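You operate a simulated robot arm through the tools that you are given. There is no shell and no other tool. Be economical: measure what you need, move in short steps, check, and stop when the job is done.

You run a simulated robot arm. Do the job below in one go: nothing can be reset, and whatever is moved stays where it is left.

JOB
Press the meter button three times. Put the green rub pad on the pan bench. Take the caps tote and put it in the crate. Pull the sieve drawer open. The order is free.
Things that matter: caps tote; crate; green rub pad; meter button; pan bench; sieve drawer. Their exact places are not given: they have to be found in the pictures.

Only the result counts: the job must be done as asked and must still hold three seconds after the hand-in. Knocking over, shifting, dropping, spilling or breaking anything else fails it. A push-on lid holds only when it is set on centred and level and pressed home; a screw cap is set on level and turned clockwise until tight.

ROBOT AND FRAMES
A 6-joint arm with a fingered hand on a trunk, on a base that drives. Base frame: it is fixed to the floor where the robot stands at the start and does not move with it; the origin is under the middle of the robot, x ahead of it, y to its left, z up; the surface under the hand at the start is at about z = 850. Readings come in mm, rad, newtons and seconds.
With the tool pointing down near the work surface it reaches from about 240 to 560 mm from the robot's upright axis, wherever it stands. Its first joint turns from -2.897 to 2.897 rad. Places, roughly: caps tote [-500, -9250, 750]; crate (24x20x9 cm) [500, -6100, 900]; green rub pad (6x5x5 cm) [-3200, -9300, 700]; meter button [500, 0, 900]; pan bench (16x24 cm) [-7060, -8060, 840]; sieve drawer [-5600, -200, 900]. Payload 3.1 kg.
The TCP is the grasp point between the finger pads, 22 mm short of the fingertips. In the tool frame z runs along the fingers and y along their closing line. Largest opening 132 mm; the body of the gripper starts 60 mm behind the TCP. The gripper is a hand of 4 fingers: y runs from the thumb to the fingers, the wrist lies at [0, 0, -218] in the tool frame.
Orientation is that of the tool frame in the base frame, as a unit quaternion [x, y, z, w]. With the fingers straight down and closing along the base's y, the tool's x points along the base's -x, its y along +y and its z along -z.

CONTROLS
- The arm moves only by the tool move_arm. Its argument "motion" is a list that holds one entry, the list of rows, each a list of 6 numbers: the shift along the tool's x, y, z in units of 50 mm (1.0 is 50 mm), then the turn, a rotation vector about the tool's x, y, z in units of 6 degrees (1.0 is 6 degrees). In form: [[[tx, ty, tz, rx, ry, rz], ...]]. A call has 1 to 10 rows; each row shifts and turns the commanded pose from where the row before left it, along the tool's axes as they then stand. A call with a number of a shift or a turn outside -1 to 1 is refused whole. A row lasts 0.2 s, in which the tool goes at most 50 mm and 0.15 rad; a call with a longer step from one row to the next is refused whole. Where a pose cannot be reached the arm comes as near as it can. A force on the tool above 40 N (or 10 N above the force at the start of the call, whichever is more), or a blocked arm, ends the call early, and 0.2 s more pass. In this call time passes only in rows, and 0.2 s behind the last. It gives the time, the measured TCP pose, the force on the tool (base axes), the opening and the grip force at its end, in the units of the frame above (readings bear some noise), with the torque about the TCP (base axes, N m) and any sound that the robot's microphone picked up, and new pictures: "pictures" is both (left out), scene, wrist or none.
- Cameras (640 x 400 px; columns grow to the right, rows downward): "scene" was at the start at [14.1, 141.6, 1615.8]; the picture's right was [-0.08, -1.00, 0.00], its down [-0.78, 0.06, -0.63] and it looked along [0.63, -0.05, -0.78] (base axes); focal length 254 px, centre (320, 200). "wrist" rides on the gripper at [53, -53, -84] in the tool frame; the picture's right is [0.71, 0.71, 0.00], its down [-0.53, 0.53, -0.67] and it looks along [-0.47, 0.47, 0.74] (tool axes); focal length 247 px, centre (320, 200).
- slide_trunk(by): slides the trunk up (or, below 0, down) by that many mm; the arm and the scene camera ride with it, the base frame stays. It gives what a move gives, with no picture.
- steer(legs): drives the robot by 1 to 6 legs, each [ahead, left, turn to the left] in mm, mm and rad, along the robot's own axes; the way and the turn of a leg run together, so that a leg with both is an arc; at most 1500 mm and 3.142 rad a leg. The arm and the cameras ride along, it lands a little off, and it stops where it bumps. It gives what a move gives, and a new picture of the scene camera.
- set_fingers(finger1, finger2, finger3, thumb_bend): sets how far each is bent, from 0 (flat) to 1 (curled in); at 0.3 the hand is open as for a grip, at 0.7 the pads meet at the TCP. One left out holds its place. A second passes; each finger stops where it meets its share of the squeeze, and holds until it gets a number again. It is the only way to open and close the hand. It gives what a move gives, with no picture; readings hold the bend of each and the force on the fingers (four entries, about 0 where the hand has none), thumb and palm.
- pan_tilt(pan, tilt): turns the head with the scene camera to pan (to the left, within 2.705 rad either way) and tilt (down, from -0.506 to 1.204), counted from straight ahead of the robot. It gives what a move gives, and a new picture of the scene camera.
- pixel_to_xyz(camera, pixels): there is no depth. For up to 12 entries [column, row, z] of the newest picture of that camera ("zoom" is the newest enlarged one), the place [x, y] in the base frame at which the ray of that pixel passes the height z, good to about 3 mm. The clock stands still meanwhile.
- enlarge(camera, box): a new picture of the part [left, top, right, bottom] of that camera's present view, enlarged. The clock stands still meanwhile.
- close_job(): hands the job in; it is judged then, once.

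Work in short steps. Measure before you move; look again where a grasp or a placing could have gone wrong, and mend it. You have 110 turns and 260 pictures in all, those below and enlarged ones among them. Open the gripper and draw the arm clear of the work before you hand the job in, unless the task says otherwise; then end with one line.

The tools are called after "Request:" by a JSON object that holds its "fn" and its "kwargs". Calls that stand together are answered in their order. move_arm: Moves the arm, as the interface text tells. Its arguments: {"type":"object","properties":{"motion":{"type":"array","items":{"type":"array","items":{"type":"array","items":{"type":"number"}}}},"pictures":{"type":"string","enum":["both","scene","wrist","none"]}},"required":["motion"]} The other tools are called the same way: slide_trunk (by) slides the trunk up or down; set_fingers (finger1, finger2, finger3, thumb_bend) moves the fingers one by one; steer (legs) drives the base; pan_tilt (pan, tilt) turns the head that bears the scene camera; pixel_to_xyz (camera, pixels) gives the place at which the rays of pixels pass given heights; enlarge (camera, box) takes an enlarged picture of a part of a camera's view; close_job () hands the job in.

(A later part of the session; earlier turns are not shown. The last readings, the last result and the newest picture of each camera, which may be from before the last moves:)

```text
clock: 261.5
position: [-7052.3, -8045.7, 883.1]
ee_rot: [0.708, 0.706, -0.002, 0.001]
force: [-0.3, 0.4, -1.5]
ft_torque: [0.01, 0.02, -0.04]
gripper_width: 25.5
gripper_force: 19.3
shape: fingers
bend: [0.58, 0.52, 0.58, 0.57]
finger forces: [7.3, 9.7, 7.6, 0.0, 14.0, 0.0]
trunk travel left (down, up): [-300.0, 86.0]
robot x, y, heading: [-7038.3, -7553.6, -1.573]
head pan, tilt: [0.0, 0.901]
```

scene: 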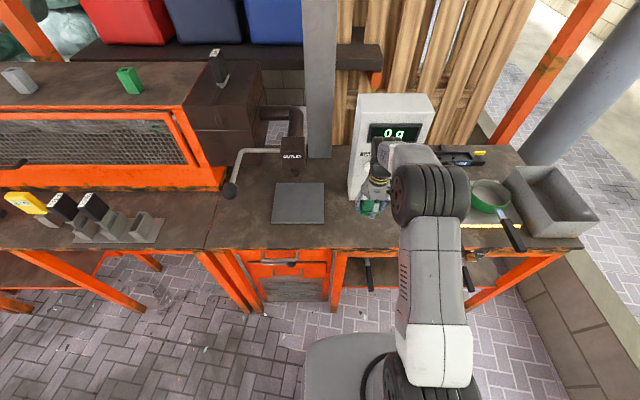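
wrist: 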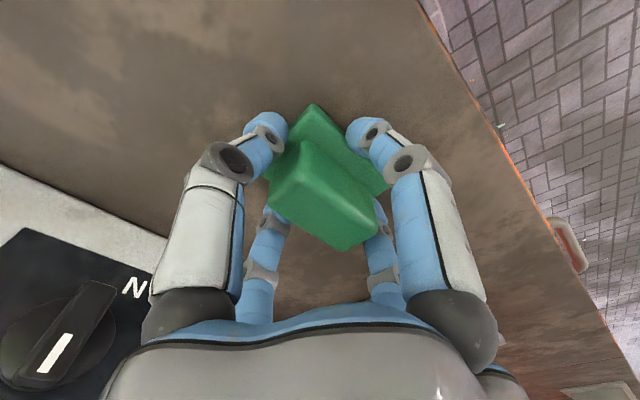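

Still free; I continue down in 3 mm steps.

Request:
{"fn": "move_arm", "kwargs": {"motion": [[[0, 0, 0.05, 0, 0, 0], [0, 0, 0.05, 0, 0, 0]]], "pictures": "none"}}

Request:
{"fn": "move_arm", "kwargs": {"motion": [[[0, 0, 0.05, 0, 0, 0]]], "pictures": "none"}}

Request:
{"fn": "enlarge", "kwargs": {"camera": "scene", "box": [320, 150, 440, 270]}}

```text
clock: 262.1
position: [-7053.2, -8045.4, 880.3]
ee_rot: [0.708, 0.706, -0.004, 0.003]
force: [1.0, 2.5, 16.8]
ft_torque: [0.08, -0.11, 0.01]
gripper_width: 25.1
gripper_force: 21.5
shape: fingers
bend: [0.58, 0.51, 0.58, 0.57]
finger forces: [8.4, 11.9, 7.8, 0.0, 15.0, 0.1]
trunk travel left (down, up): [-300.0, 86.0]
robot x, y, heading: [-7039.0, -7552.4, -1.571]
head pan, tilt: [0.0, 0.901]
```

```text
clock: 262.5
position: [-7053.2, -8045.0, 879.3]
ee_rot: [0.708, 0.706, -0.006, 0.005]
force: [1.3, 1.6, 38.6]
ft_torque: [0.25, -0.66, -0.01]
gripper_width: 25.2
gripper_force: 31.2
shape: fingers
bend: [0.58, 0.51, 0.58, 0.57]
finger forces: [14.4, 24.6, 8.4, 0.0, 15.2, 0.1]
trunk travel left (down, up): [-300.0, 86.0]
robot x, y, heading: [-7040.3, -7549.0, -1.571]
head pan, tilt: [0.0, 0.901]
```

```text
3.33 times, centred on (380, 210) of scene
```

zoom: 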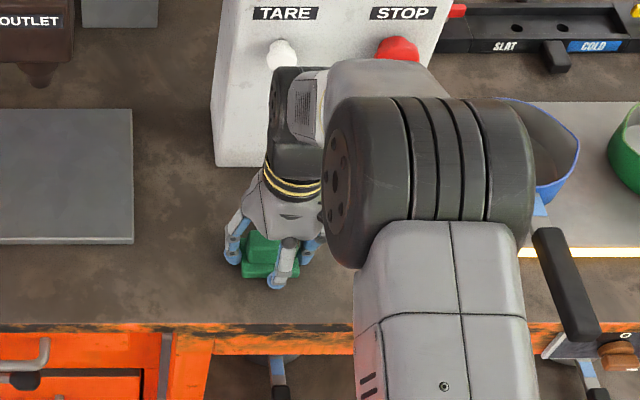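

Contact. I relieve 4 mm, then open the hand.

Request:
{"fn": "move_arm", "kwargs": {"motion": [[[0, 0, -0.1, 0, 0, 0]]], "pictures": "none"}}

Request:
{"fn": "set_fingers", "kwargs": {"finger1": 0.42, "finger2": 0.42, "finger3": 0.42, "thumb_bend": 0.42}}

Request:
{"fn": "move_arm", "kwargs": {"motion": [[[0, 0, -0.3, 0, 0, 0], [0, 0, -0.6, 0, 0, 0], [0, 0, -1, 0, 0, 0], [0, 0, -1, 0, 0, 0], [0, 0, -1, 0, 0, 0], [0, 0, -1, 0, 0, 0], [0.9, 0, 0, 0, 0, 0], [0.9, 0, 0, 0, 0, 0], [0.9, 0, 0, 0, 0, 0], [0.9, 0, 0, 0, 0, 0]]]}}

```text
clock: 262.9
position: [-7053.9, -8045.9, 879.0]
ee_rot: [0.708, 0.706, -0.003, 0.001]
force: [-0.3, -5.2, 12.3]
ft_torque: [-0.13, 0.0, 0.0]
gripper_width: 24.9
gripper_force: 20.6
shape: fingers
bend: [0.58, 0.51, 0.58, 0.57]
finger forces: [7.6, 9.7, 9.8, 0.0, 15.3, 0.0]
trunk travel left (down, up): [-300.0, 86.0]
robot x, y, heading: [-7039.5, -7551.6, -1.575]
head pan, tilt: [0.0, 0.901]
```

```text
clock: 263.9
position: [-7053.5, -8045.7, 879.3]
ee_rot: [0.708, 0.706, -0.002, 0.002]
force: [0.2, -0.6, -0.7]
ft_torque: [0.0, -0.02, 0.03]
gripper_width: 59.7
gripper_force: 0.1
shape: fingers
bend: [0.42, 0.42, 0.42, 0.42]
finger forces: [0.1, 0.1, 0.1, 0.0, 0.0, 0.0]
trunk travel left (down, up): [-300.0, 86.0]
robot x, y, heading: [-7044.3, -7556.3, -1.573]
head pan, tilt: [0.0, 0.901]
```

```text
clock: 266.1
position: [-7051.8, -7862.7, 1123.3]
ee_rot: [0.709, 0.705, -0.003, 0.002]
force: [-0.3, -0.7, -1.3]
ft_torque: [0.0, 0.01, 0.03]
gripper_width: 59.7
gripper_force: 0.0
shape: fingers
bend: [0.42, 0.42, 0.42, 0.42]
finger forces: [0.0, 0.0, 0.0, 0.0, 0.1, 0.0]
trunk travel left (down, up): [-300.0, 86.0]
robot x, y, heading: [-7039.4, -7553.4, -1.572]
head pan, tilt: [0.0, 0.901]
```

scene: 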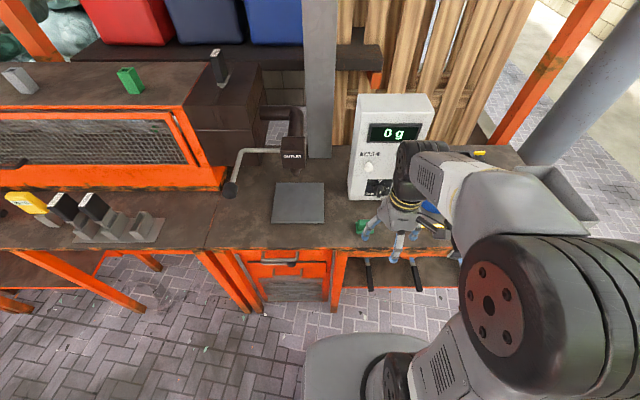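
wrist: 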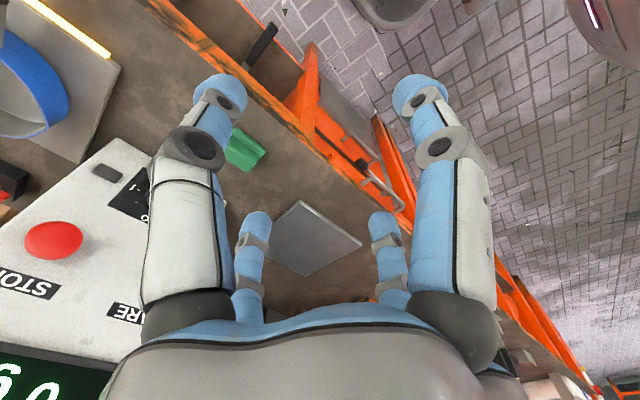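

Pad rests on the pan bench. Now I retrace the lane toward the caps tote.

Request:
{"fn": "steer", "kwargs": {"legs": [[-330, 0, 0], [0, 830, 0], [0, 820, 0], [-1050, 0, 0], [-1050, 0, 0]]}}

```text
clock: 286.3
position: [-5413.1, -5441.4, 1122.0]
ee_rot: [0.711, 0.703, -0.004, 0.002]
force: [0.3, -0.8, -0.3]
ft_torque: [0.02, -0.02, 0.02]
gripper_width: 59.7
gripper_force: 0.0
shape: fingers
bend: [0.42, 0.42, 0.42, 0.42]
finger forces: [0.0, 0.0, 0.1, 0.1, 0.0, 0.0]
trunk travel left (down, up): [-300.0, 86.0]
robot x, y, heading: [-5397.9, -5129.2, -1.576]
head pan, tilt: [0.0, 0.901]
```

scene: 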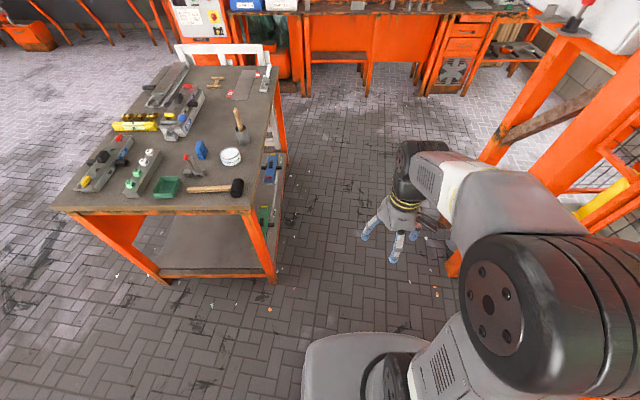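

Request:
{"fn": "steer", "kwargs": {"legs": [[0, 900, 0], [0, 900, 0], [1400, 100, 0], [800, 700, 0], [300, 1000, 0]]}}

Request:
{"fn": "pan_tilt", "kwargs": {"pan": 0.5, "tilt": 0.5}}

```text
clock: 312.0
position: [-1850.9, -7997.8, 1121.9]
ee_rot: [0.722, 0.692, -0.003, 0.002]
force: [-0.9, -0.4, 0.6]
ft_torque: [0.01, -0.02, 0.02]
gripper_width: 59.8
gripper_force: 0.1
shape: fingers
bend: [0.42, 0.42, 0.42, 0.42]
finger forces: [0.0, 0.0, 0.1, 0.1, 0.0, 0.0]
trunk travel left (down, up): [-300.0, 86.0]
robot x, y, heading: [-1827.4, -7686.3, -1.605]
head pan, tilt: [0.0, 0.901]
```

scene: 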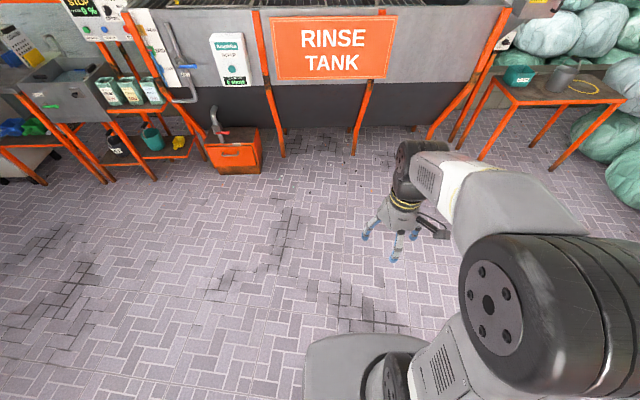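

```text
clock: 313.0
position: [-1851.1, -7997.5, 1122.9]
ee_rot: [0.721, 0.693, -0.002, 0.002]
force: [-1.1, -0.1, -0.4]
ft_torque: [-0.02, 0.01, 0.02]
gripper_width: 59.5
gripper_force: 0.1
shape: fingers
bend: [0.42, 0.42, 0.42, 0.42]
finger forces: [0.0, 0.0, 0.0, 0.0, 0.0, 0.1]
trunk travel left (down, up): [-300.0, 86.0]
robot x, y, heading: [-1827.8, -7684.7, -1.606]
head pan, tilt: [0.499, 0.499]
```

scene: 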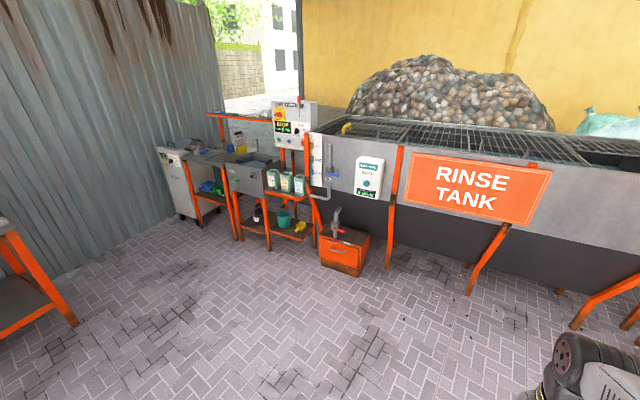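

Request:
{"fn": "enlarge", "kwargs": {"camera": "scene", "box": [150, 90, 400, 280]}}

Request:
{"fn": "pixel_to_xyz", "kwargs": {"camera": "scene", "pixels": [[240, 240, 0], [318, 248, 0], [360, 275, 0], [235, 165, 750], [285, 190, 750], [78, 325, 0], [180, 215, 0]]}}

```text
2.11 times, centred on (275, 185) of scene
```

zoom: 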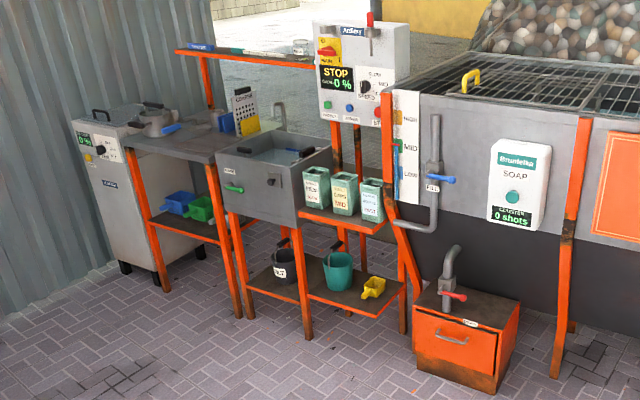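

```text
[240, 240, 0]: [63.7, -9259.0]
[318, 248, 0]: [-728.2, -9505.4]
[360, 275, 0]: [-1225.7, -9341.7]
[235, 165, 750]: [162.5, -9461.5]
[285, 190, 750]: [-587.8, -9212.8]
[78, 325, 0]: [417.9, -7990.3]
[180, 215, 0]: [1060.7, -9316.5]
```

Three labelled totes stand on a shelf near (-590,-9240,750). I drive to (-530,-8700) to read them.

Request:
{"fn": "steer", "kwargs": {"legs": [[0, 0, 0.035], [400, 1270, 0], [600, 0, 0]]}}

Request:
{"fn": "pan_tilt", "kwargs": {"pan": 0, "tilt": 0.8}}

```text
clock: 323.1
position: [-550.0, -8998.8, 1121.4]
ee_rot: [0.706, 0.708, -0.002, 0.001]
force: [-0.7, -0.4, -0.5]
ft_torque: [-0.02, 0.03, -0.01]
gripper_width: 59.6
gripper_force: 0.1
shape: fingers
bend: [0.42, 0.42, 0.42, 0.42]
finger forces: [0.0, 0.1, 0.1, 0.0, 0.0, 0.1]
trunk travel left (down, up): [-300.0, 86.0]
robot x, y, heading: [-537.1, -8683.1, -1.568]
head pan, tilt: [0.499, 0.499]
```

scene: 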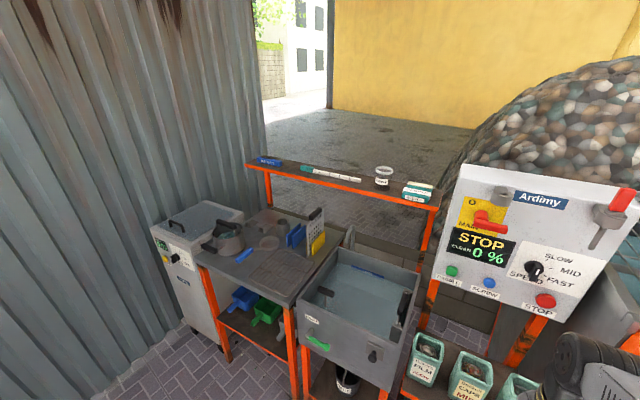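

```text
clock: 324.0
position: [-549.2, -8998.1, 1122.1]
ee_rot: [0.706, 0.708, -0.003, 0.002]
force: [-0.5, 0.7, 0.0]
ft_torque: [-0.01, -0.03, -0.02]
gripper_width: 59.7
gripper_force: 0.0
shape: fingers
bend: [0.42, 0.42, 0.42, 0.42]
finger forces: [0.1, 0.0, 0.0, 0.1, 0.0, 0.0]
trunk travel left (down, up): [-300.0, 86.0]
robot x, y, heading: [-539.9, -8687.5, -1.564]
head pan, tilt: [0.0, 0.799]
```

scene: 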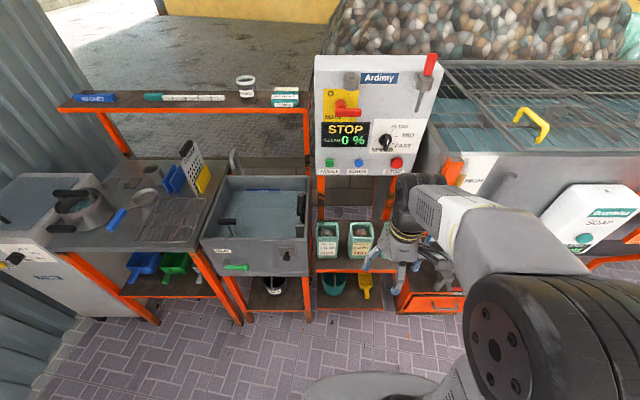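

Request:
{"fn": "enlarge", "kwargs": {"camera": "scene", "box": [300, 200, 430, 300]}}

Request:
{"fn": "pixel_to_xyz", "kwargs": {"camera": "zoom", "pixels": [[130, 110, 800], [300, 105, 800], [130, 265, 700], [300, 265, 720]]}}

```text
4.00 times, centred on (365, 250) of scene
```

zoom: 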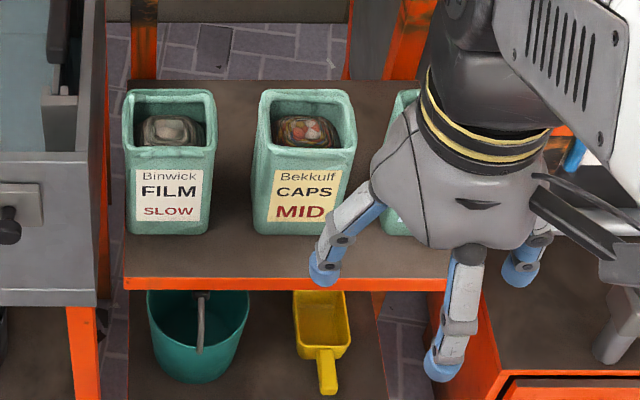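

```text
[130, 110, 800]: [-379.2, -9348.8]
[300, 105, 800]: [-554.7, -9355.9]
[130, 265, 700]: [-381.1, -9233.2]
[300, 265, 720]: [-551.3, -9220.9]
```

The middle tote reads "CAPS". I move the arm so the wrist camera sees it from above and the scene view is freed.

Request:
{"fn": "set_fingers", "kwargs": {"finger1": 0.3, "finger2": 0.3, "finger3": 0.3, "thumb_bend": 0.3}}

Request:
{"fn": "move_arm", "kwargs": {"motion": [[[-0.4, -0.9, 0, 0, 0, 0], [-0.4, -0.9, 0, 0, 0, 0], [-0.4, -0.9, 0, 0, 0, 0]]]}}

```text
clock: 325.0
position: [-549.0, -8998.5, 1120.6]
ee_rot: [0.706, 0.708, -0.003, 0.002]
force: [-0.5, 0.0, 0.6]
ft_torque: [-0.01, 0.01, -0.03]
gripper_width: 87.6
gripper_force: 0.0
shape: fingers
bend: [0.3, 0.3, 0.3, 0.3]
finger forces: [0.0, 0.0, 0.0, 0.0, 0.0, 0.1]
trunk travel left (down, up): [-300.0, 86.0]
robot x, y, heading: [-542.1, -8684.0, -1.565]
head pan, tilt: [0.0, 0.799]
```

```text
clock: 325.8
position: [-688.4, -9058.7, 1123.2]
ee_rot: [0.706, 0.708, -0.001, 0.002]
force: [0.7, -0.5, 1.1]
ft_torque: [0.0, 0.0, -0.05]
gripper_width: 87.7
gripper_force: 0.1
shape: fingers
bend: [0.3, 0.3, 0.3, 0.3]
finger forces: [0.0, 0.0, 0.1, 0.0, 0.0, 0.0]
trunk travel left (down, up): [-300.0, 86.0]
robot x, y, heading: [-538.9, -8686.9, -1.565]
head pan, tilt: [0.0, 0.799]
```

scene: 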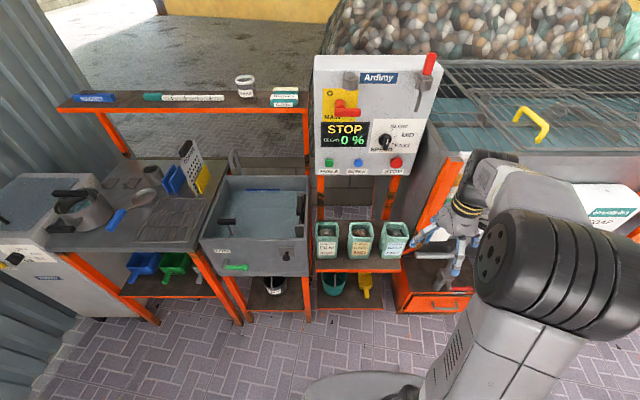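
wrist: 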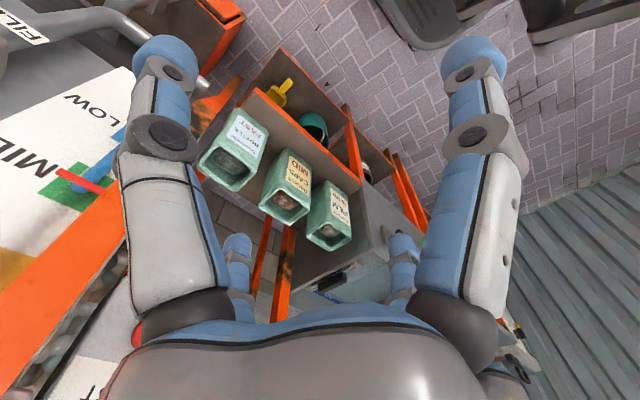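

Request:
{"fn": "enlarge", "kwargs": {"camera": "scene", "box": [300, 200, 430, 300]}}

Request:
{"fn": "enlarge", "kwargs": {"camera": "wrist", "box": [190, 80, 390, 260]}}

```text
4.00 times, centred on (365, 250) of scene
```

zoom: 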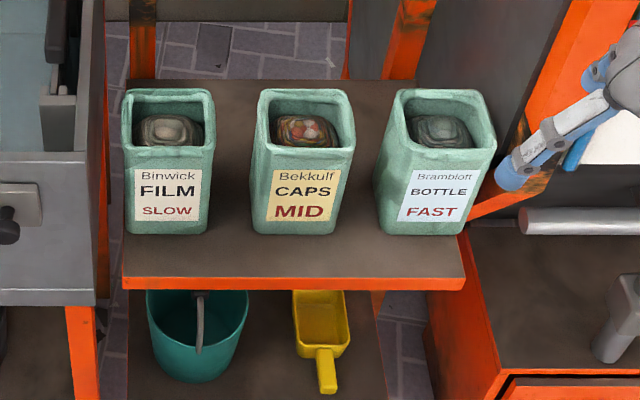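

```text
2.22 times, centred on (290, 170) of wrist
```

zoom: 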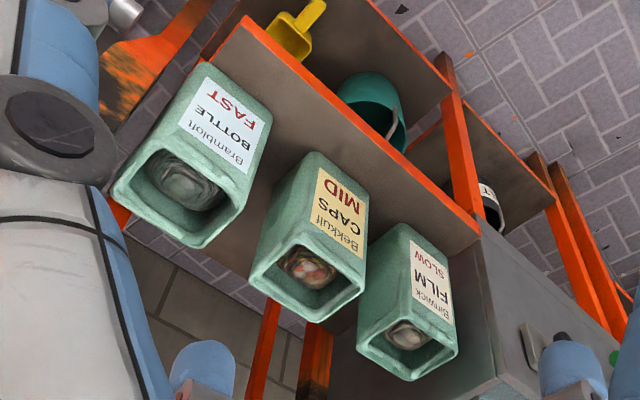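

Request:
{"fn": "pixel_to_xyz", "kwargs": {"camera": "scene", "pixels": [[348.75, 237.5, 780], [348.75, 237.5, 820], [373.75, 237.5, 780], [373.75, 237.5, 820], [350.75, 222.5, 780], [350.75, 222.5, 820], [372.5, 222.5, 800], [355, 271, 700], [400, 271, 700], [338, 175, 900]]}}

Request:
{"fn": "pixel_to_xyz", "kwargs": {"camera": "wrist", "pixels": [[310.3, 210.5, 780], [310.3, 210.5, 820], [281.9, 186.7, 780], [281.9, 186.7, 820], [289.1, 225, 780], [289.1, 225, 820], [257.6, 207.4, 800]]}}

```text
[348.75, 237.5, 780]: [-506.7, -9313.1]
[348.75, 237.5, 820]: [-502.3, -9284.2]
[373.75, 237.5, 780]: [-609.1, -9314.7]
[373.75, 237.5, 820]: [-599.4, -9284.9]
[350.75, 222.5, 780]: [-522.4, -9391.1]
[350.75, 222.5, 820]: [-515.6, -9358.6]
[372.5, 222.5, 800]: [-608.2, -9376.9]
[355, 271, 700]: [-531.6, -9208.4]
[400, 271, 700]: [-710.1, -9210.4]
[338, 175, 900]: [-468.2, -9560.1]
```

```text
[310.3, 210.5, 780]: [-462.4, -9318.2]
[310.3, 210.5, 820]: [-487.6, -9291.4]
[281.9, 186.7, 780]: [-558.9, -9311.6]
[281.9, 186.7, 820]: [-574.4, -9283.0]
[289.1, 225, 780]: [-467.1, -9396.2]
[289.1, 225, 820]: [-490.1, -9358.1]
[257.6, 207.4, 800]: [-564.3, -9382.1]
```

Caps tote: rim ≈ z 850, centre ≈ (-550,-9298), about 93×72 mm, with ~30–37 mm gaps to neighbours. It's 611 mm away, so I drive 130 mm ahead and hover above it.

Request:
{"fn": "steer", "kwargs": {"legs": [[130, 0, -0.005]]}}

Request:
{"fn": "set_fingers", "kwargs": {"finger1": 0.38, "finger2": 0.38, "finger3": 0.38, "thumb_bend": 0.38}}

```text
clock: 327.1
position: [-687.9, -9184.6, 1123.6]
ee_rot: [0.708, 0.706, -0.002, 0.001]
force: [-0.4, 0.5, 0.7]
ft_torque: [0.04, -0.01, 0.03]
gripper_width: 87.4
gripper_force: 0.1
shape: fingers
bend: [0.3, 0.3, 0.3, 0.3]
finger forces: [0.0, 0.0, 0.0, 0.0, 0.0, 0.0]
trunk travel left (down, up): [-300.0, 86.0]
robot x, y, heading: [-537.4, -8812.4, -1.569]
head pan, tilt: [0.0, 0.799]
```

scene: 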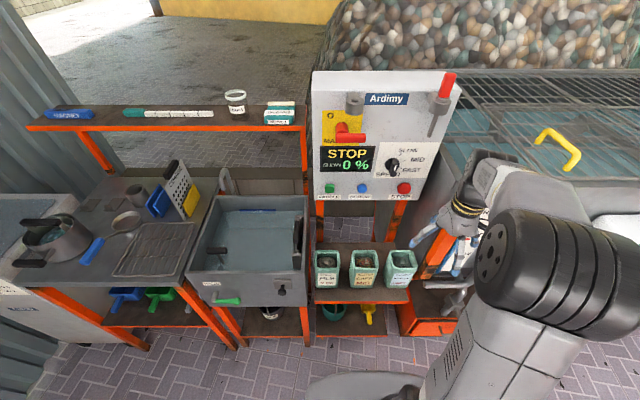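

```text
clock: 328.1
position: [-688.4, -9184.0, 1124.5]
ee_rot: [0.708, 0.706, -0.003, 0.002]
force: [-0.3, 0.0, 0.8]
ft_torque: [0.0, -0.01, 0.06]
gripper_width: 69.8
gripper_force: 0.1
shape: fingers
bend: [0.38, 0.38, 0.38, 0.38]
finger forces: [0.0, 0.0, 0.1, 0.0, 0.0, 0.0]
trunk travel left (down, up): [-300.0, 86.0]
robot x, y, heading: [-541.0, -8812.6, -1.568]
head pan, tilt: [0.0, 0.799]
```

Request:
{"fn": "move_arm", "kwargs": {"motion": [[[-0.57, 0.69, 0, 0, 0, 0], [-0.57, 0.69, 0, 0, 0, 0], [-0.57, 0.69, 0, 0, 0, 0], [-0.57, 0.69, 0, 0, 0, 0], [0, 0, 0.8, 0, 0, 0], [0, 0, 0.8, 0, 0, 0], [0, 0, 0.8, 0, 0, 0]]]}}

Request:
{"fn": "enlarge", "kwargs": {"camera": "wrist", "box": [160, 40, 480, 260]}}

```text
clock: 329.7
position: [-547.5, -9300.5, 1004.3]
ee_rot: [0.708, 0.706, -0.003, 0.002]
force: [0.1, -1.4, -0.3]
ft_torque: [-0.01, 0.0, 0.0]
gripper_width: 69.8
gripper_force: 0.1
shape: fingers
bend: [0.38, 0.38, 0.38, 0.38]
finger forces: [0.0, 0.0, 0.0, 0.1, 0.0, 0.0]
trunk travel left (down, up): [-300.0, 86.0]
robot x, y, heading: [-538.3, -8810.4, -1.567]
head pan, tilt: [0.0, 0.799]
```

scene: 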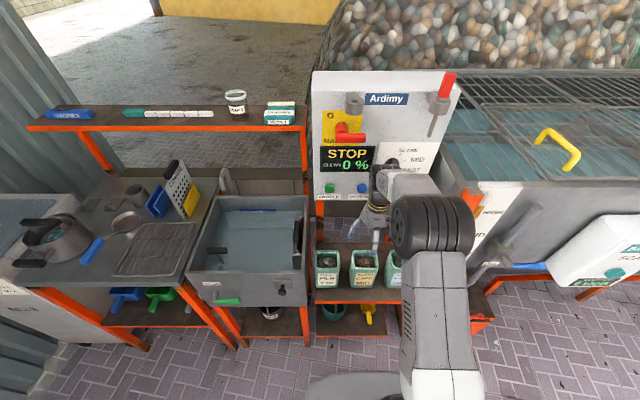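
wrist: 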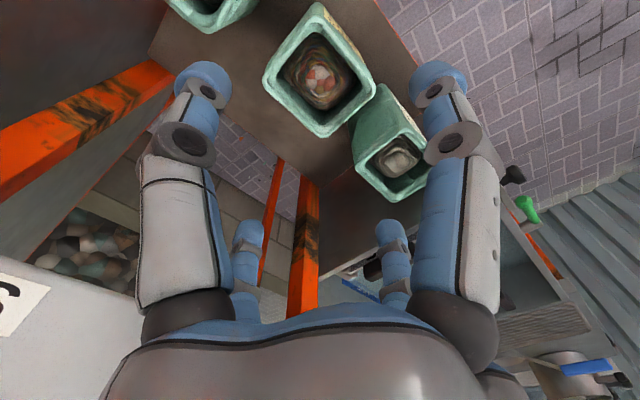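

```text
1.82 times, centred on (320, 150) of wrist
```

zoom: 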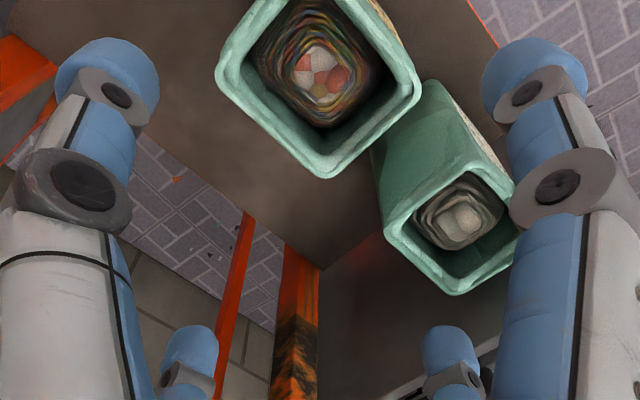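

I convert the caps tote's rim corners, and neighbours' nearest corners.

Request:
{"fn": "pixel_to_xyz", "kwargs": {"camera": "wrist", "pixels": [[320, 3, 850], [375, 92, 850], [263, 80, 850], [320, 137, 850], [320, 3, 830], [375, 92, 830], [263, 80, 830], [320, 137, 830], [352, 162, 850], [258, 5, 850], [207, 33, 850]]}}

Request:
{"fn": "enlarge", "kwargs": {"camera": "scene", "box": [300, 230, 440, 310]}}

```text
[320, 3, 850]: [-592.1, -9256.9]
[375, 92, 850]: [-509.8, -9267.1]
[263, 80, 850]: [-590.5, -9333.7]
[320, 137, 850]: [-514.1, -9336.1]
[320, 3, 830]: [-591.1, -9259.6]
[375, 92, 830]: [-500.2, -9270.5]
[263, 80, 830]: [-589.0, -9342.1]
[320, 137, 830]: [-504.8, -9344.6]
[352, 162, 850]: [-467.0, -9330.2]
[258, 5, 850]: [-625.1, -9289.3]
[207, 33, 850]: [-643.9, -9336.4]
```

```text
4.57 times, centred on (370, 270) of scene
```

zoom: 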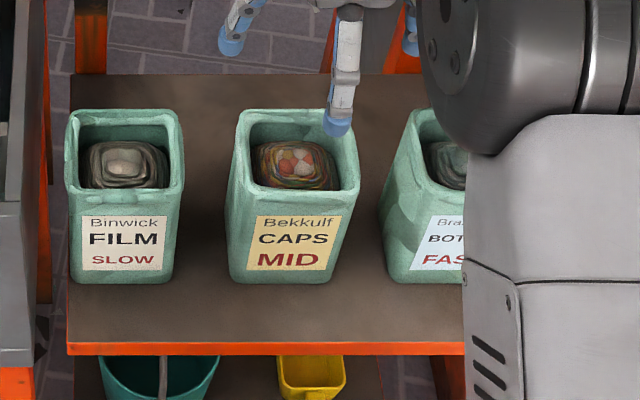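

Tote spans x -591…-511, y -9335…-9260; centre (-551,-9298). I set thumb 0.40, centre the hand and go down to z≈905 for a check.

Request:
{"fn": "set_fingers", "kwargs": {"thumb_bend": 0.4}}

Request:
{"fn": "move_arm", "kwargs": {"motion": [[[0.04, -0.06, 0, 0, 0, 0], [0, 0, 1, 0, 0, 0], [0, 0, 0.98, 0, 0, 0]]], "pictures": "wrist"}}

Request:
{"fn": "enlarge", "kwargs": {"camera": "scene", "box": [310, 220, 430, 310]}}

```text
clock: 330.7
position: [-547.3, -9299.7, 1005.1]
ee_rot: [0.709, 0.705, -0.003, 0.001]
force: [0.7, 0.4, -0.5]
ft_torque: [-0.01, 0.0, 0.01]
gripper_width: 67.5
gripper_force: 0.0
shape: fingers
bend: [0.38, 0.38, 0.38, 0.4]
finger forces: [0.1, 0.1, 0.0, 0.0, 0.0, 0.0]
trunk travel left (down, up): [-300.0, 86.0]
robot x, y, heading: [-539.3, -8813.9, -1.573]
head pan, tilt: [0.0, 0.799]
```

```text
clock: 331.5
position: [-554.1, -9299.5, 904.4]
ee_rot: [0.709, 0.705, -0.003, 0.002]
force: [0.4, 0.5, -0.3]
ft_torque: [0.0, 0.01, 0.0]
gripper_width: 67.4
gripper_force: 0.1
shape: fingers
bend: [0.38, 0.38, 0.38, 0.4]
finger forces: [0.0, 0.0, 0.0, 0.0, 0.0, 0.0]
trunk travel left (down, up): [-300.0, 86.0]
robot x, y, heading: [-538.4, -8811.8, -1.571]
head pan, tilt: [0.0, 0.799]
```

wrist: 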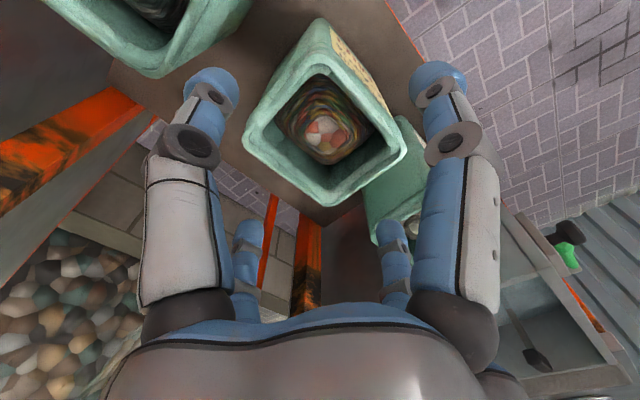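

```text
4.44 times, centred on (370, 265) of scene
```

zoom: 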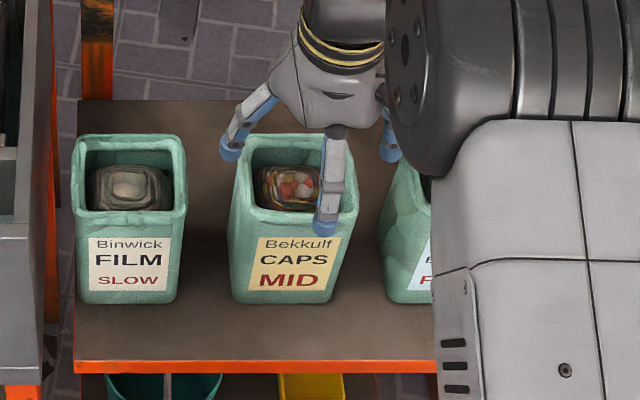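

Request:
{"fn": "pixel_to_xyz", "kwargs": {"camera": "wrist", "pixels": [[325, 22, 850], [406, 152, 850], [243, 138, 850], [328, 205, 850], [325, 22, 830], [406, 152, 830], [243, 138, 830], [328, 205, 830], [213, 80, 882], [438, 78, 882], [250, 235, 882], [393, 235, 882]]}}

Request:
{"fn": "pixel_to_xyz", "kwargs": {"camera": "zoom", "pixels": [[232, 210, 830], [357, 215, 830], [240, 137, 830], [232, 210, 850], [357, 215, 850], [240, 137, 850], [185, 205, 830], [378, 230, 790]]}}

```text
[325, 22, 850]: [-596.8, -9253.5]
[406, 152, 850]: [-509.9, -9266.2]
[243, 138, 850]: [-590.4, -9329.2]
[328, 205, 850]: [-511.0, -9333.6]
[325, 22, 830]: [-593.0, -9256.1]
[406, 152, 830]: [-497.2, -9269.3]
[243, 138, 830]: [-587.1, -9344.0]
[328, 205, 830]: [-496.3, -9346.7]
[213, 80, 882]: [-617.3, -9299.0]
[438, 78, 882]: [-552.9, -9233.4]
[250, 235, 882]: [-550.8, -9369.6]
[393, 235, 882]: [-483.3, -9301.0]
```

```text
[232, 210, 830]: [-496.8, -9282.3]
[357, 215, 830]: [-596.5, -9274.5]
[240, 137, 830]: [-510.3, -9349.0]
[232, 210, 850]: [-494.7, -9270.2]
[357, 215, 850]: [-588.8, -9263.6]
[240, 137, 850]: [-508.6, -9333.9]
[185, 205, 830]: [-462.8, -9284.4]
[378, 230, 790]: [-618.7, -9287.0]
```

Tote centre ≈ (-548,-9300); I shift +4 mm in x, thumb 0.42, and descend so the tips are ~25 mm below the rim.

Request:
{"fn": "set_fingers", "kwargs": {"thumb_bend": 0.42}}

Request:
{"fn": "move_arm", "kwargs": {"motion": [[[0, 0.09, 0, 0, 0, 0], [0, 0, 0.5, 0, 0, 0], [0, 0, 0.3, 0, 0, 0]]], "pictures": "wrist"}}

Request:
{"fn": "enlarge", "kwargs": {"camera": "scene", "box": [310, 220, 430, 310]}}

```text
clock: 332.5
position: [-553.6, -9299.3, 905.1]
ee_rot: [0.708, 0.706, -0.003, 0.002]
force: [0.0, 0.9, -0.8]
ft_torque: [0.02, 0.01, 0.0]
gripper_width: 65.3
gripper_force: 0.0
shape: fingers
bend: [0.38, 0.38, 0.38, 0.42]
finger forces: [0.0, 0.0, 0.0, 0.0, 0.1, 0.0]
trunk travel left (down, up): [-300.0, 86.0]
robot x, y, heading: [-538.7, -8814.0, -1.562]
head pan, tilt: [0.0, 0.799]
```

```text
clock: 333.3
position: [-549.0, -9299.1, 864.9]
ee_rot: [0.709, 0.706, -0.004, 0.002]
force: [-0.4, 0.2, 0.3]
ft_torque: [0.02, 0.02, 0.0]
gripper_width: 65.4
gripper_force: 0.1
shape: fingers
bend: [0.38, 0.38, 0.38, 0.42]
finger forces: [0.0, 0.0, 0.0, 0.0, 0.0, 0.0]
trunk travel left (down, up): [-300.0, 86.0]
robot x, y, heading: [-540.8, -8812.8, -1.572]
head pan, tilt: [0.0, 0.799]
```

wrist: 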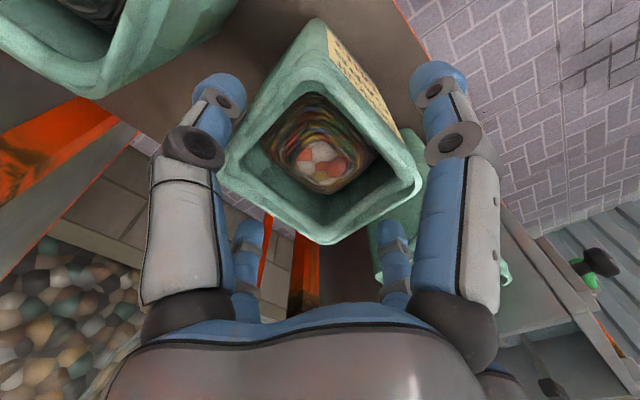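

```text
4.44 times, centred on (370, 265) of scene
```

zoom: 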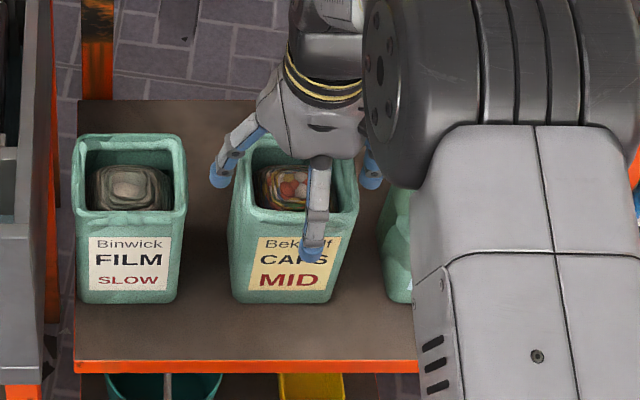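

Digits straddle the tote in the gaps. Down another 28 mm.

Request:
{"fn": "move_arm", "kwargs": {"motion": [[[0, 0, 0.3, 0, 0, 0], [0, 0, 0.26, 0, 0, 0]]], "pictures": "wrist"}}

Request:
{"fn": "enlarge", "kwargs": {"camera": "scene", "box": [310, 220, 430, 310]}}

```text
clock: 333.9
position: [-551.0, -9298.8, 835.1]
ee_rot: [0.709, 0.705, -0.003, 0.002]
force: [0.5, 0.0, 0.6]
ft_torque: [-0.01, -0.02, 0.01]
gripper_width: 65.3
gripper_force: 0.1
shape: fingers
bend: [0.38, 0.38, 0.38, 0.42]
finger forces: [0.0, 0.0, 0.0, 0.1, 0.0, 0.0]
trunk travel left (down, up): [-300.0, 86.0]
robot x, y, heading: [-538.6, -8814.0, -1.573]
head pan, tilt: [0.0, 0.799]
```

wrist: 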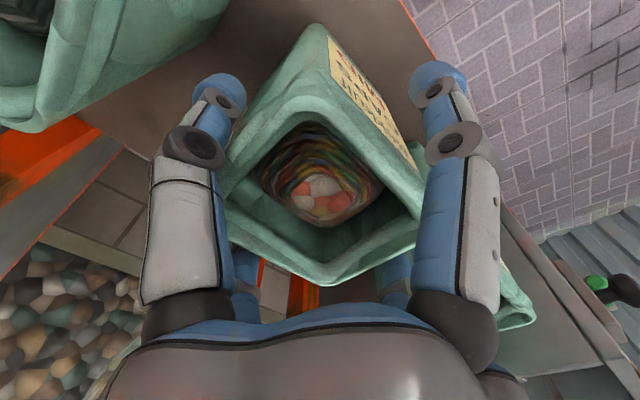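

```text
4.44 times, centred on (370, 265) of scene
```

zoom: 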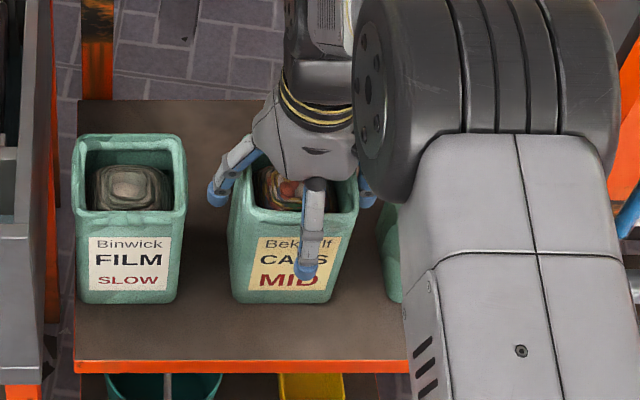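

Clear on all sides. 8 mm deeper, then close.

Request:
{"fn": "move_arm", "kwargs": {"motion": [[[0, 0.02, 0.16, 0, 0, 0]]], "pictures": "none"}}

Request:
{"fn": "set_fingers", "kwargs": {"finger1": 0.7, "finger2": 0.7, "finger3": 0.7, "thumb_bend": 0.7}}

Request:
{"fn": "enlarge", "kwargs": {"camera": "wrist", "box": [160, 0, 480, 320]}}

```text
clock: 334.3
position: [-548.0, -9298.8, 827.0]
ee_rot: [0.708, 0.706, -0.002, 0.001]
force: [-0.1, 1.1, 0.1]
ft_torque: [0.02, -0.03, -0.03]
gripper_width: 65.3
gripper_force: 0.1
shape: fingers
bend: [0.38, 0.38, 0.38, 0.42]
finger forces: [0.1, 0.0, 0.0, 0.0, 0.0, 0.0]
trunk travel left (down, up): [-300.0, 86.0]
robot x, y, heading: [-536.9, -8811.5, -1.567]
head pan, tilt: [0.0, 0.799]
```

```text
clock: 335.3
position: [-549.4, -9299.6, 827.9]
ee_rot: [0.708, 0.706, -0.002, 0.002]
force: [-1.9, 0.8, 0.3]
ft_torque: [-0.02, 0.12, -0.02]
gripper_width: 44.2
gripper_force: 22.5
shape: fingers
bend: [0.5, 0.44, 0.49, 0.5]
finger forces: [7.4, 12.0, 7.6, 0.0, 18.3, 0.0]
trunk travel left (down, up): [-300.0, 86.0]
robot x, y, heading: [-537.5, -8810.7, -1.572]
head pan, tilt: [0.0, 0.799]
```

```text
1.25 times, centred on (320, 160) of wrist
```

zoom: 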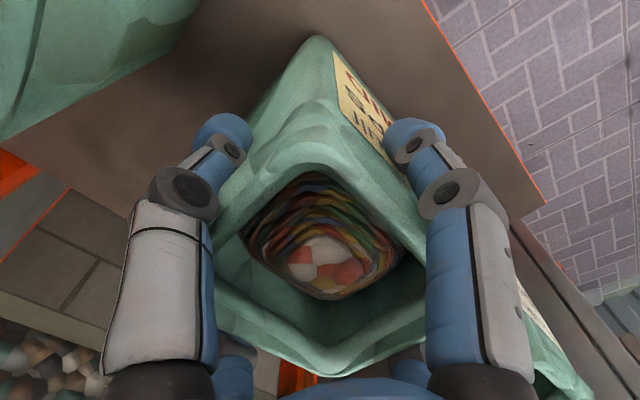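

Gripped on all four sides. I lift slowly 40 mm and check.

Request:
{"fn": "move_arm", "kwargs": {"motion": [[[0, 0, -0.2, 0, 0, 0], [0, 0, -0.3, 0, 0, 0], [0, 0, -0.3, 0, 0, 0]]], "pictures": "none"}}

Request:
{"fn": "enlarge", "kwargs": {"camera": "scene", "box": [310, 200, 430, 310]}}

```text
clock: 336.1
position: [-550.2, -9298.9, 868.7]
ee_rot: [0.708, 0.706, -0.003, 0.001]
force: [0.0, -0.6, -3.5]
ft_torque: [0.0, -0.02, 0.0]
gripper_width: 44.0
gripper_force: 22.9
shape: fingers
bend: [0.5, 0.43, 0.49, 0.5]
finger forces: [7.4, 12.2, 7.6, 0.1, 17.9, 0.1]
trunk travel left (down, up): [-300.0, 86.0]
robot x, y, heading: [-539.0, -8811.6, -1.568]
head pan, tilt: [0.0, 0.799]
```

```text
3.64 times, centred on (370, 255) of scene
```

zoom: 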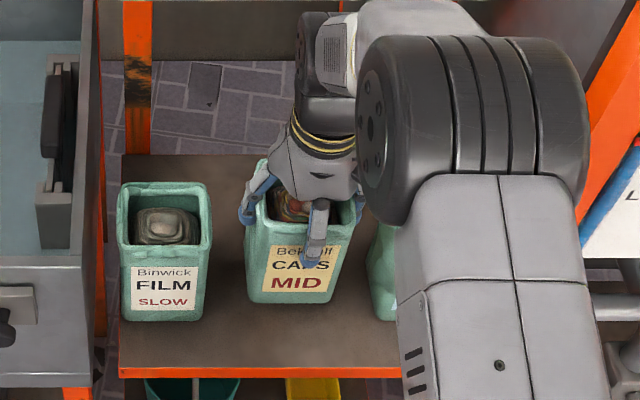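

Lifted cleanly (≈3.5 N). Higher and draw in over the free side.

Request:
{"fn": "move_arm", "kwargs": {"motion": [[[0, 0, -0.6, 0, 0, 0], [0, 0, -0.8, 0, 0, 0], [0, 0, -0.8, 0, 0, 0], [0, 0, -0.8, 0, 0, 0], [0, 0, -0.8, 0, 0, 0], [0, 0, -0.8, 0, 0, 0], [0.7, 0, 0, 0, 0, 0], [0.7, 0, 0, 0, 0, 0], [0.7, 0, 0, 0, 0, 0], [0.7, 0, 0, 0, 0, 0]]], "pictures": "wrist"}}

Request:
{"fn": "steer", "kwargs": {"legs": [[-900, 0, 0], [-900, 0, 0]]}}

Request:
{"fn": "pan_tilt", "kwargs": {"pan": 1.7, "tilt": 0.5}}

```text
clock: 338.3
position: [-546.4, -9154.3, 1099.1]
ee_rot: [0.709, 0.706, -0.003, 0.001]
force: [-0.4, -1.0, -3.1]
ft_torque: [0.02, 0.02, 0.01]
gripper_width: 43.6
gripper_force: 23.1
shape: fingers
bend: [0.5, 0.43, 0.49, 0.5]
finger forces: [7.5, 12.7, 7.7, 0.1, 17.7, 0.1]
trunk travel left (down, up): [-300.0, 86.0]
robot x, y, heading: [-541.8, -8816.3, -1.575]
head pan, tilt: [0.0, 0.799]
```

wrist: 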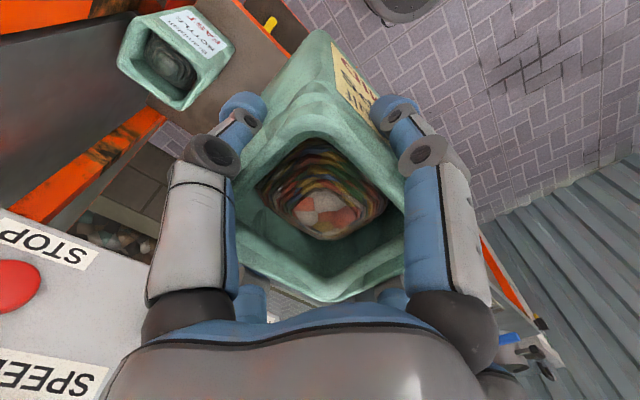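

```text
clock: 347.4
position: [-541.3, -7346.8, 1097.6]
ee_rot: [0.713, 0.701, -0.004, 0.002]
force: [-0.6, -0.6, -2.9]
ft_torque: [0.01, -0.01, 0.02]
gripper_width: 43.7
gripper_force: 22.3
shape: fingers
bend: [0.5, 0.43, 0.49, 0.5]
finger forces: [7.5, 12.8, 7.8, 0.0, 17.5, 0.0]
trunk travel left (down, up): [-300.0, 86.0]
robot x, y, heading: [-529.5, -7004.8, -1.592]
head pan, tilt: [0.0, 0.799]
```

scene: 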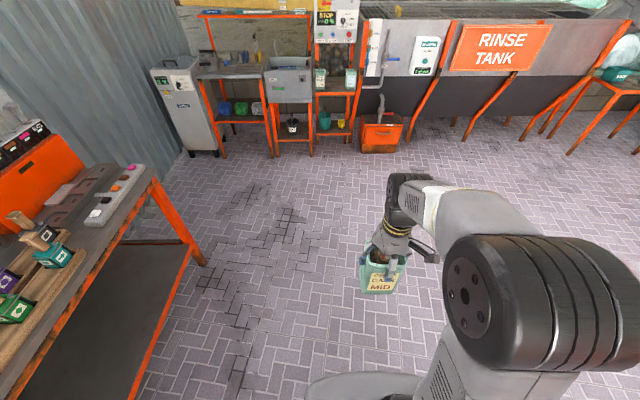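

```text
clock: 349.1
position: [-542.7, -7347.0, 1097.5]
ee_rot: [0.713, 0.701, -0.002, 0.001]
force: [-0.8, -0.4, -4.0]
ft_torque: [0.0, 0.01, 0.02]
gripper_width: 43.7
gripper_force: 22.7
shape: fingers
bend: [0.5, 0.43, 0.49, 0.5]
finger forces: [7.5, 12.7, 7.6, 0.0, 17.5, 0.0]
trunk travel left (down, up): [-300.0, 86.0]
robot x, y, heading: [-529.4, -7008.0, -1.586]
head pan, tilt: [1.7, 0.499]
```

scene: 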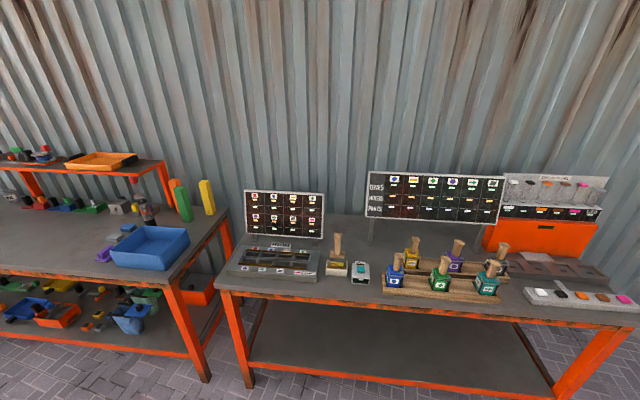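

Candidate crate: blue open box at (150,247); orange tray at (100,160) on a shelf. I measure.

Request:
{"fn": "pixel_to_xyz", "kwargs": {"camera": "scene", "pixels": [[150, 247, 900], [112, 262, 850], [165, 268, 850], [190, 235, 930], [100, 160, 1080], [210, 380, 0], [250, 385, 0], [225, 215, 850], [172, 283, 850]]}}

Request:
{"fn": "enlarge", "kwargs": {"camera": "scene", "box": [0, 130, 250, 350]}}

```text
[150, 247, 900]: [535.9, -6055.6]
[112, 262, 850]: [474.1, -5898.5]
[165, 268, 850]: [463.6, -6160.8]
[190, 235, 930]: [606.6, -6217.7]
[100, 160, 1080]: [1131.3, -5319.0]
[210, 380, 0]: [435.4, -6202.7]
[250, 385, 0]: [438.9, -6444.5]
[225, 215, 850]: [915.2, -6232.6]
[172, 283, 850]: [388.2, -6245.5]
```

```text
1.82 times, centred on (125, 240) of scene
```

zoom: 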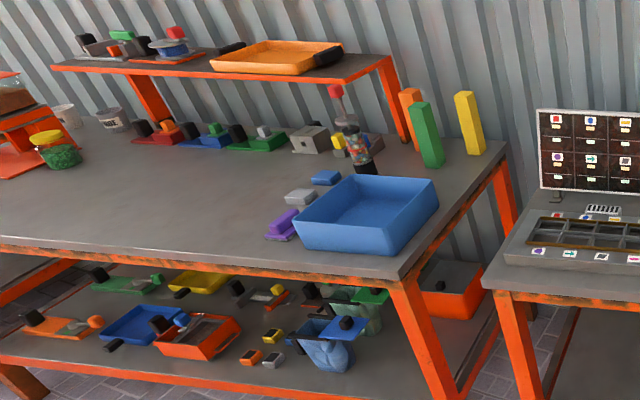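

The blue crate centred ~(536,-6055) matches. I turn to face east and drive up to its bench.

Request:
{"fn": "steer", "kwargs": {"legs": [[0, 0, 1.586], [300, 900, 0], [200, 40, 0]]}}

Request:
{"fn": "pan_tilt", "kwargs": {"pan": 0, "tilt": 0.85}}

```text
clock: 359.1
position: [293.2, -6070.6, 1097.1]
ee_rot: [-0.007, 1.0, -0.001, 0.003]
force: [1.7, 0.2, -2.8]
ft_torque: [-0.03, -0.01, -0.02]
gripper_width: 43.8
gripper_force: 23.0
shape: fingers
bend: [0.5, 0.43, 0.49, 0.5]
finger forces: [7.2, 12.8, 7.6, 0.0, 17.5, 0.0]
trunk travel left (down, up): [-300.0, 86.0]
robot x, y, heading: [-50.1, -6066.1, 0.017]
head pan, tilt: [1.7, 0.499]
```

scene: 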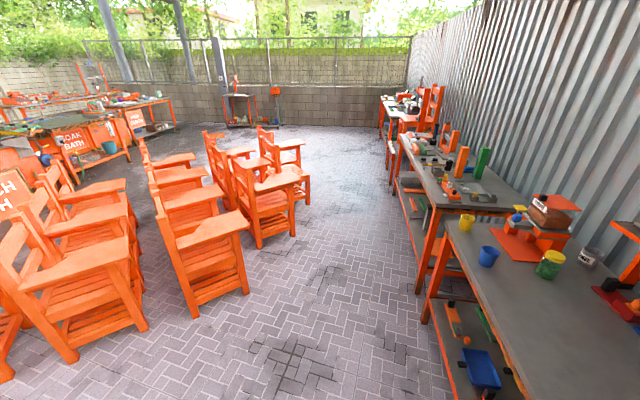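

```text
clock: 360.9
position: [293.2, -6069.7, 1097.5]
ee_rot: [-0.007, 1.0, -0.001, 0.004]
force: [0.3, -0.2, -4.6]
ft_torque: [-0.03, -0.01, 0.01]
gripper_width: 43.6
gripper_force: 22.6
shape: fingers
bend: [0.5, 0.43, 0.49, 0.5]
finger forces: [7.2, 12.8, 7.6, 0.1, 17.6, 0.1]
trunk travel left (down, up): [-300.0, 86.0]
robot x, y, heading: [-53.5, -6069.7, 0.021]
head pan, tilt: [0.0, 0.85]
```

scene: 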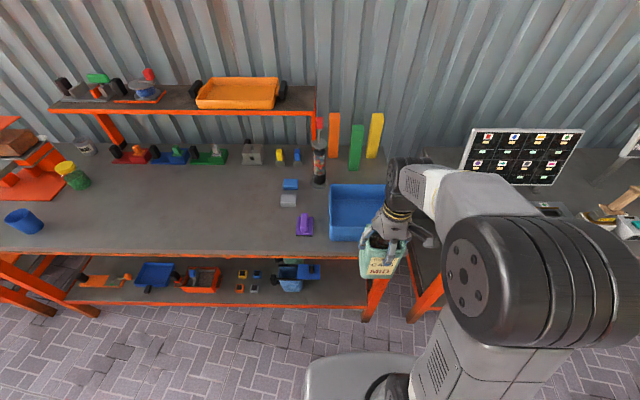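

Request:
{"fn": "enlarge", "kwargs": {"camera": "scene", "box": [300, 150, 440, 290]}}

Request:
{"fn": "pixel_to_xyz", "kwargs": {"camera": "zoom", "pixels": [[90, 98, 940], [247, 98, 940], [86, 218, 940], [88, 260, 850], [110, 195, 856], [60, 300, 850]]}}

```text
2.86 times, centred on (370, 220) of scene
```

zoom: 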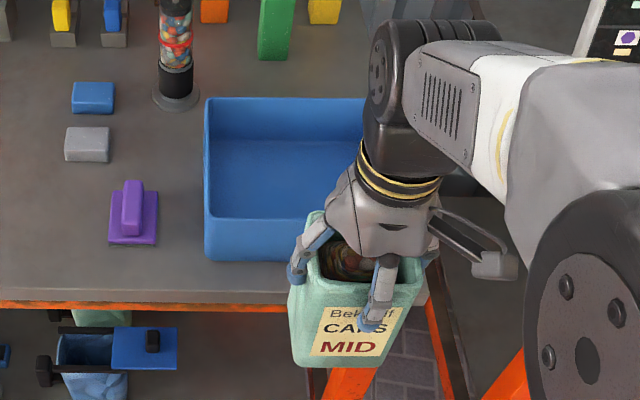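

```text
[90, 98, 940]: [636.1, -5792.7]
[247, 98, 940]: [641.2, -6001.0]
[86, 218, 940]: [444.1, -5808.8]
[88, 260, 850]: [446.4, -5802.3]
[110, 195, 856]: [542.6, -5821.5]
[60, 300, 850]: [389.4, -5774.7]
```

Request:
{"fn": "pixel_to_xyz", "kwargs": {"camera": "zoom", "pixels": [[207, 98, 940], [366, 98, 940], [205, 220, 940], [205, 260, 850], [220, 217, 860], [216, 140, 860], [430, 300, 850]]}}

Request:
{"fn": "move_arm", "kwargs": {"motion": [[[-0.6, 0, 0, 0, 0, 0], [-0.6, 0, 0, 0, 0, 0], [-0.6, 0, 0, 0, 0, 0]]]}}

```text
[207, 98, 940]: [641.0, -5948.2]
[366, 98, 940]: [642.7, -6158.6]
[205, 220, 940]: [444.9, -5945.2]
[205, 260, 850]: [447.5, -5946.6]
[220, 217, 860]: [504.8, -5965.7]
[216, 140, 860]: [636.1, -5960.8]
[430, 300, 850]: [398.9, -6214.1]
```

```text
clock: 361.6
position: [382.8, -6069.6, 1098.9]
ee_rot: [-0.007, 1.0, -0.001, 0.001]
force: [-0.2, 0.1, -2.9]
ft_torque: [0.01, 0.01, -0.01]
gripper_width: 43.6
gripper_force: 23.0
shape: fingers
bend: [0.5, 0.43, 0.49, 0.5]
finger forces: [7.3, 13.0, 7.9, 0.0, 17.5, 0.0]
trunk travel left (down, up): [-300.0, 86.0]
robot x, y, heading: [-55.3, -6066.4, 0.02]
head pan, tilt: [0.0, 0.85]
```

scene: 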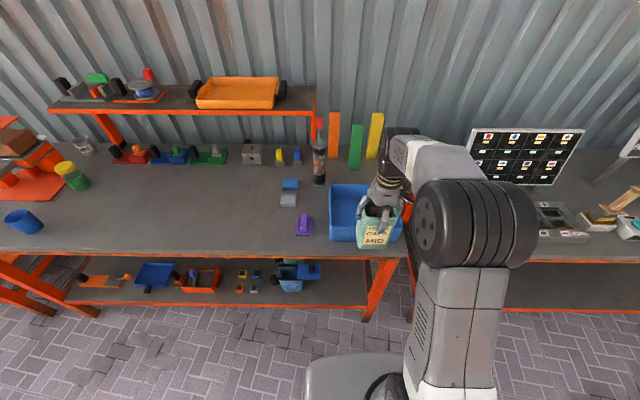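
wrist: 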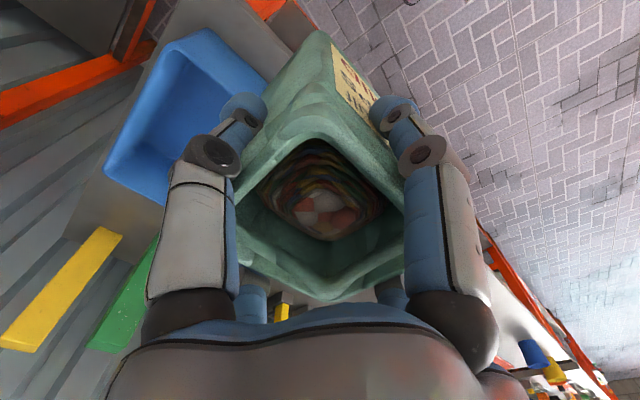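

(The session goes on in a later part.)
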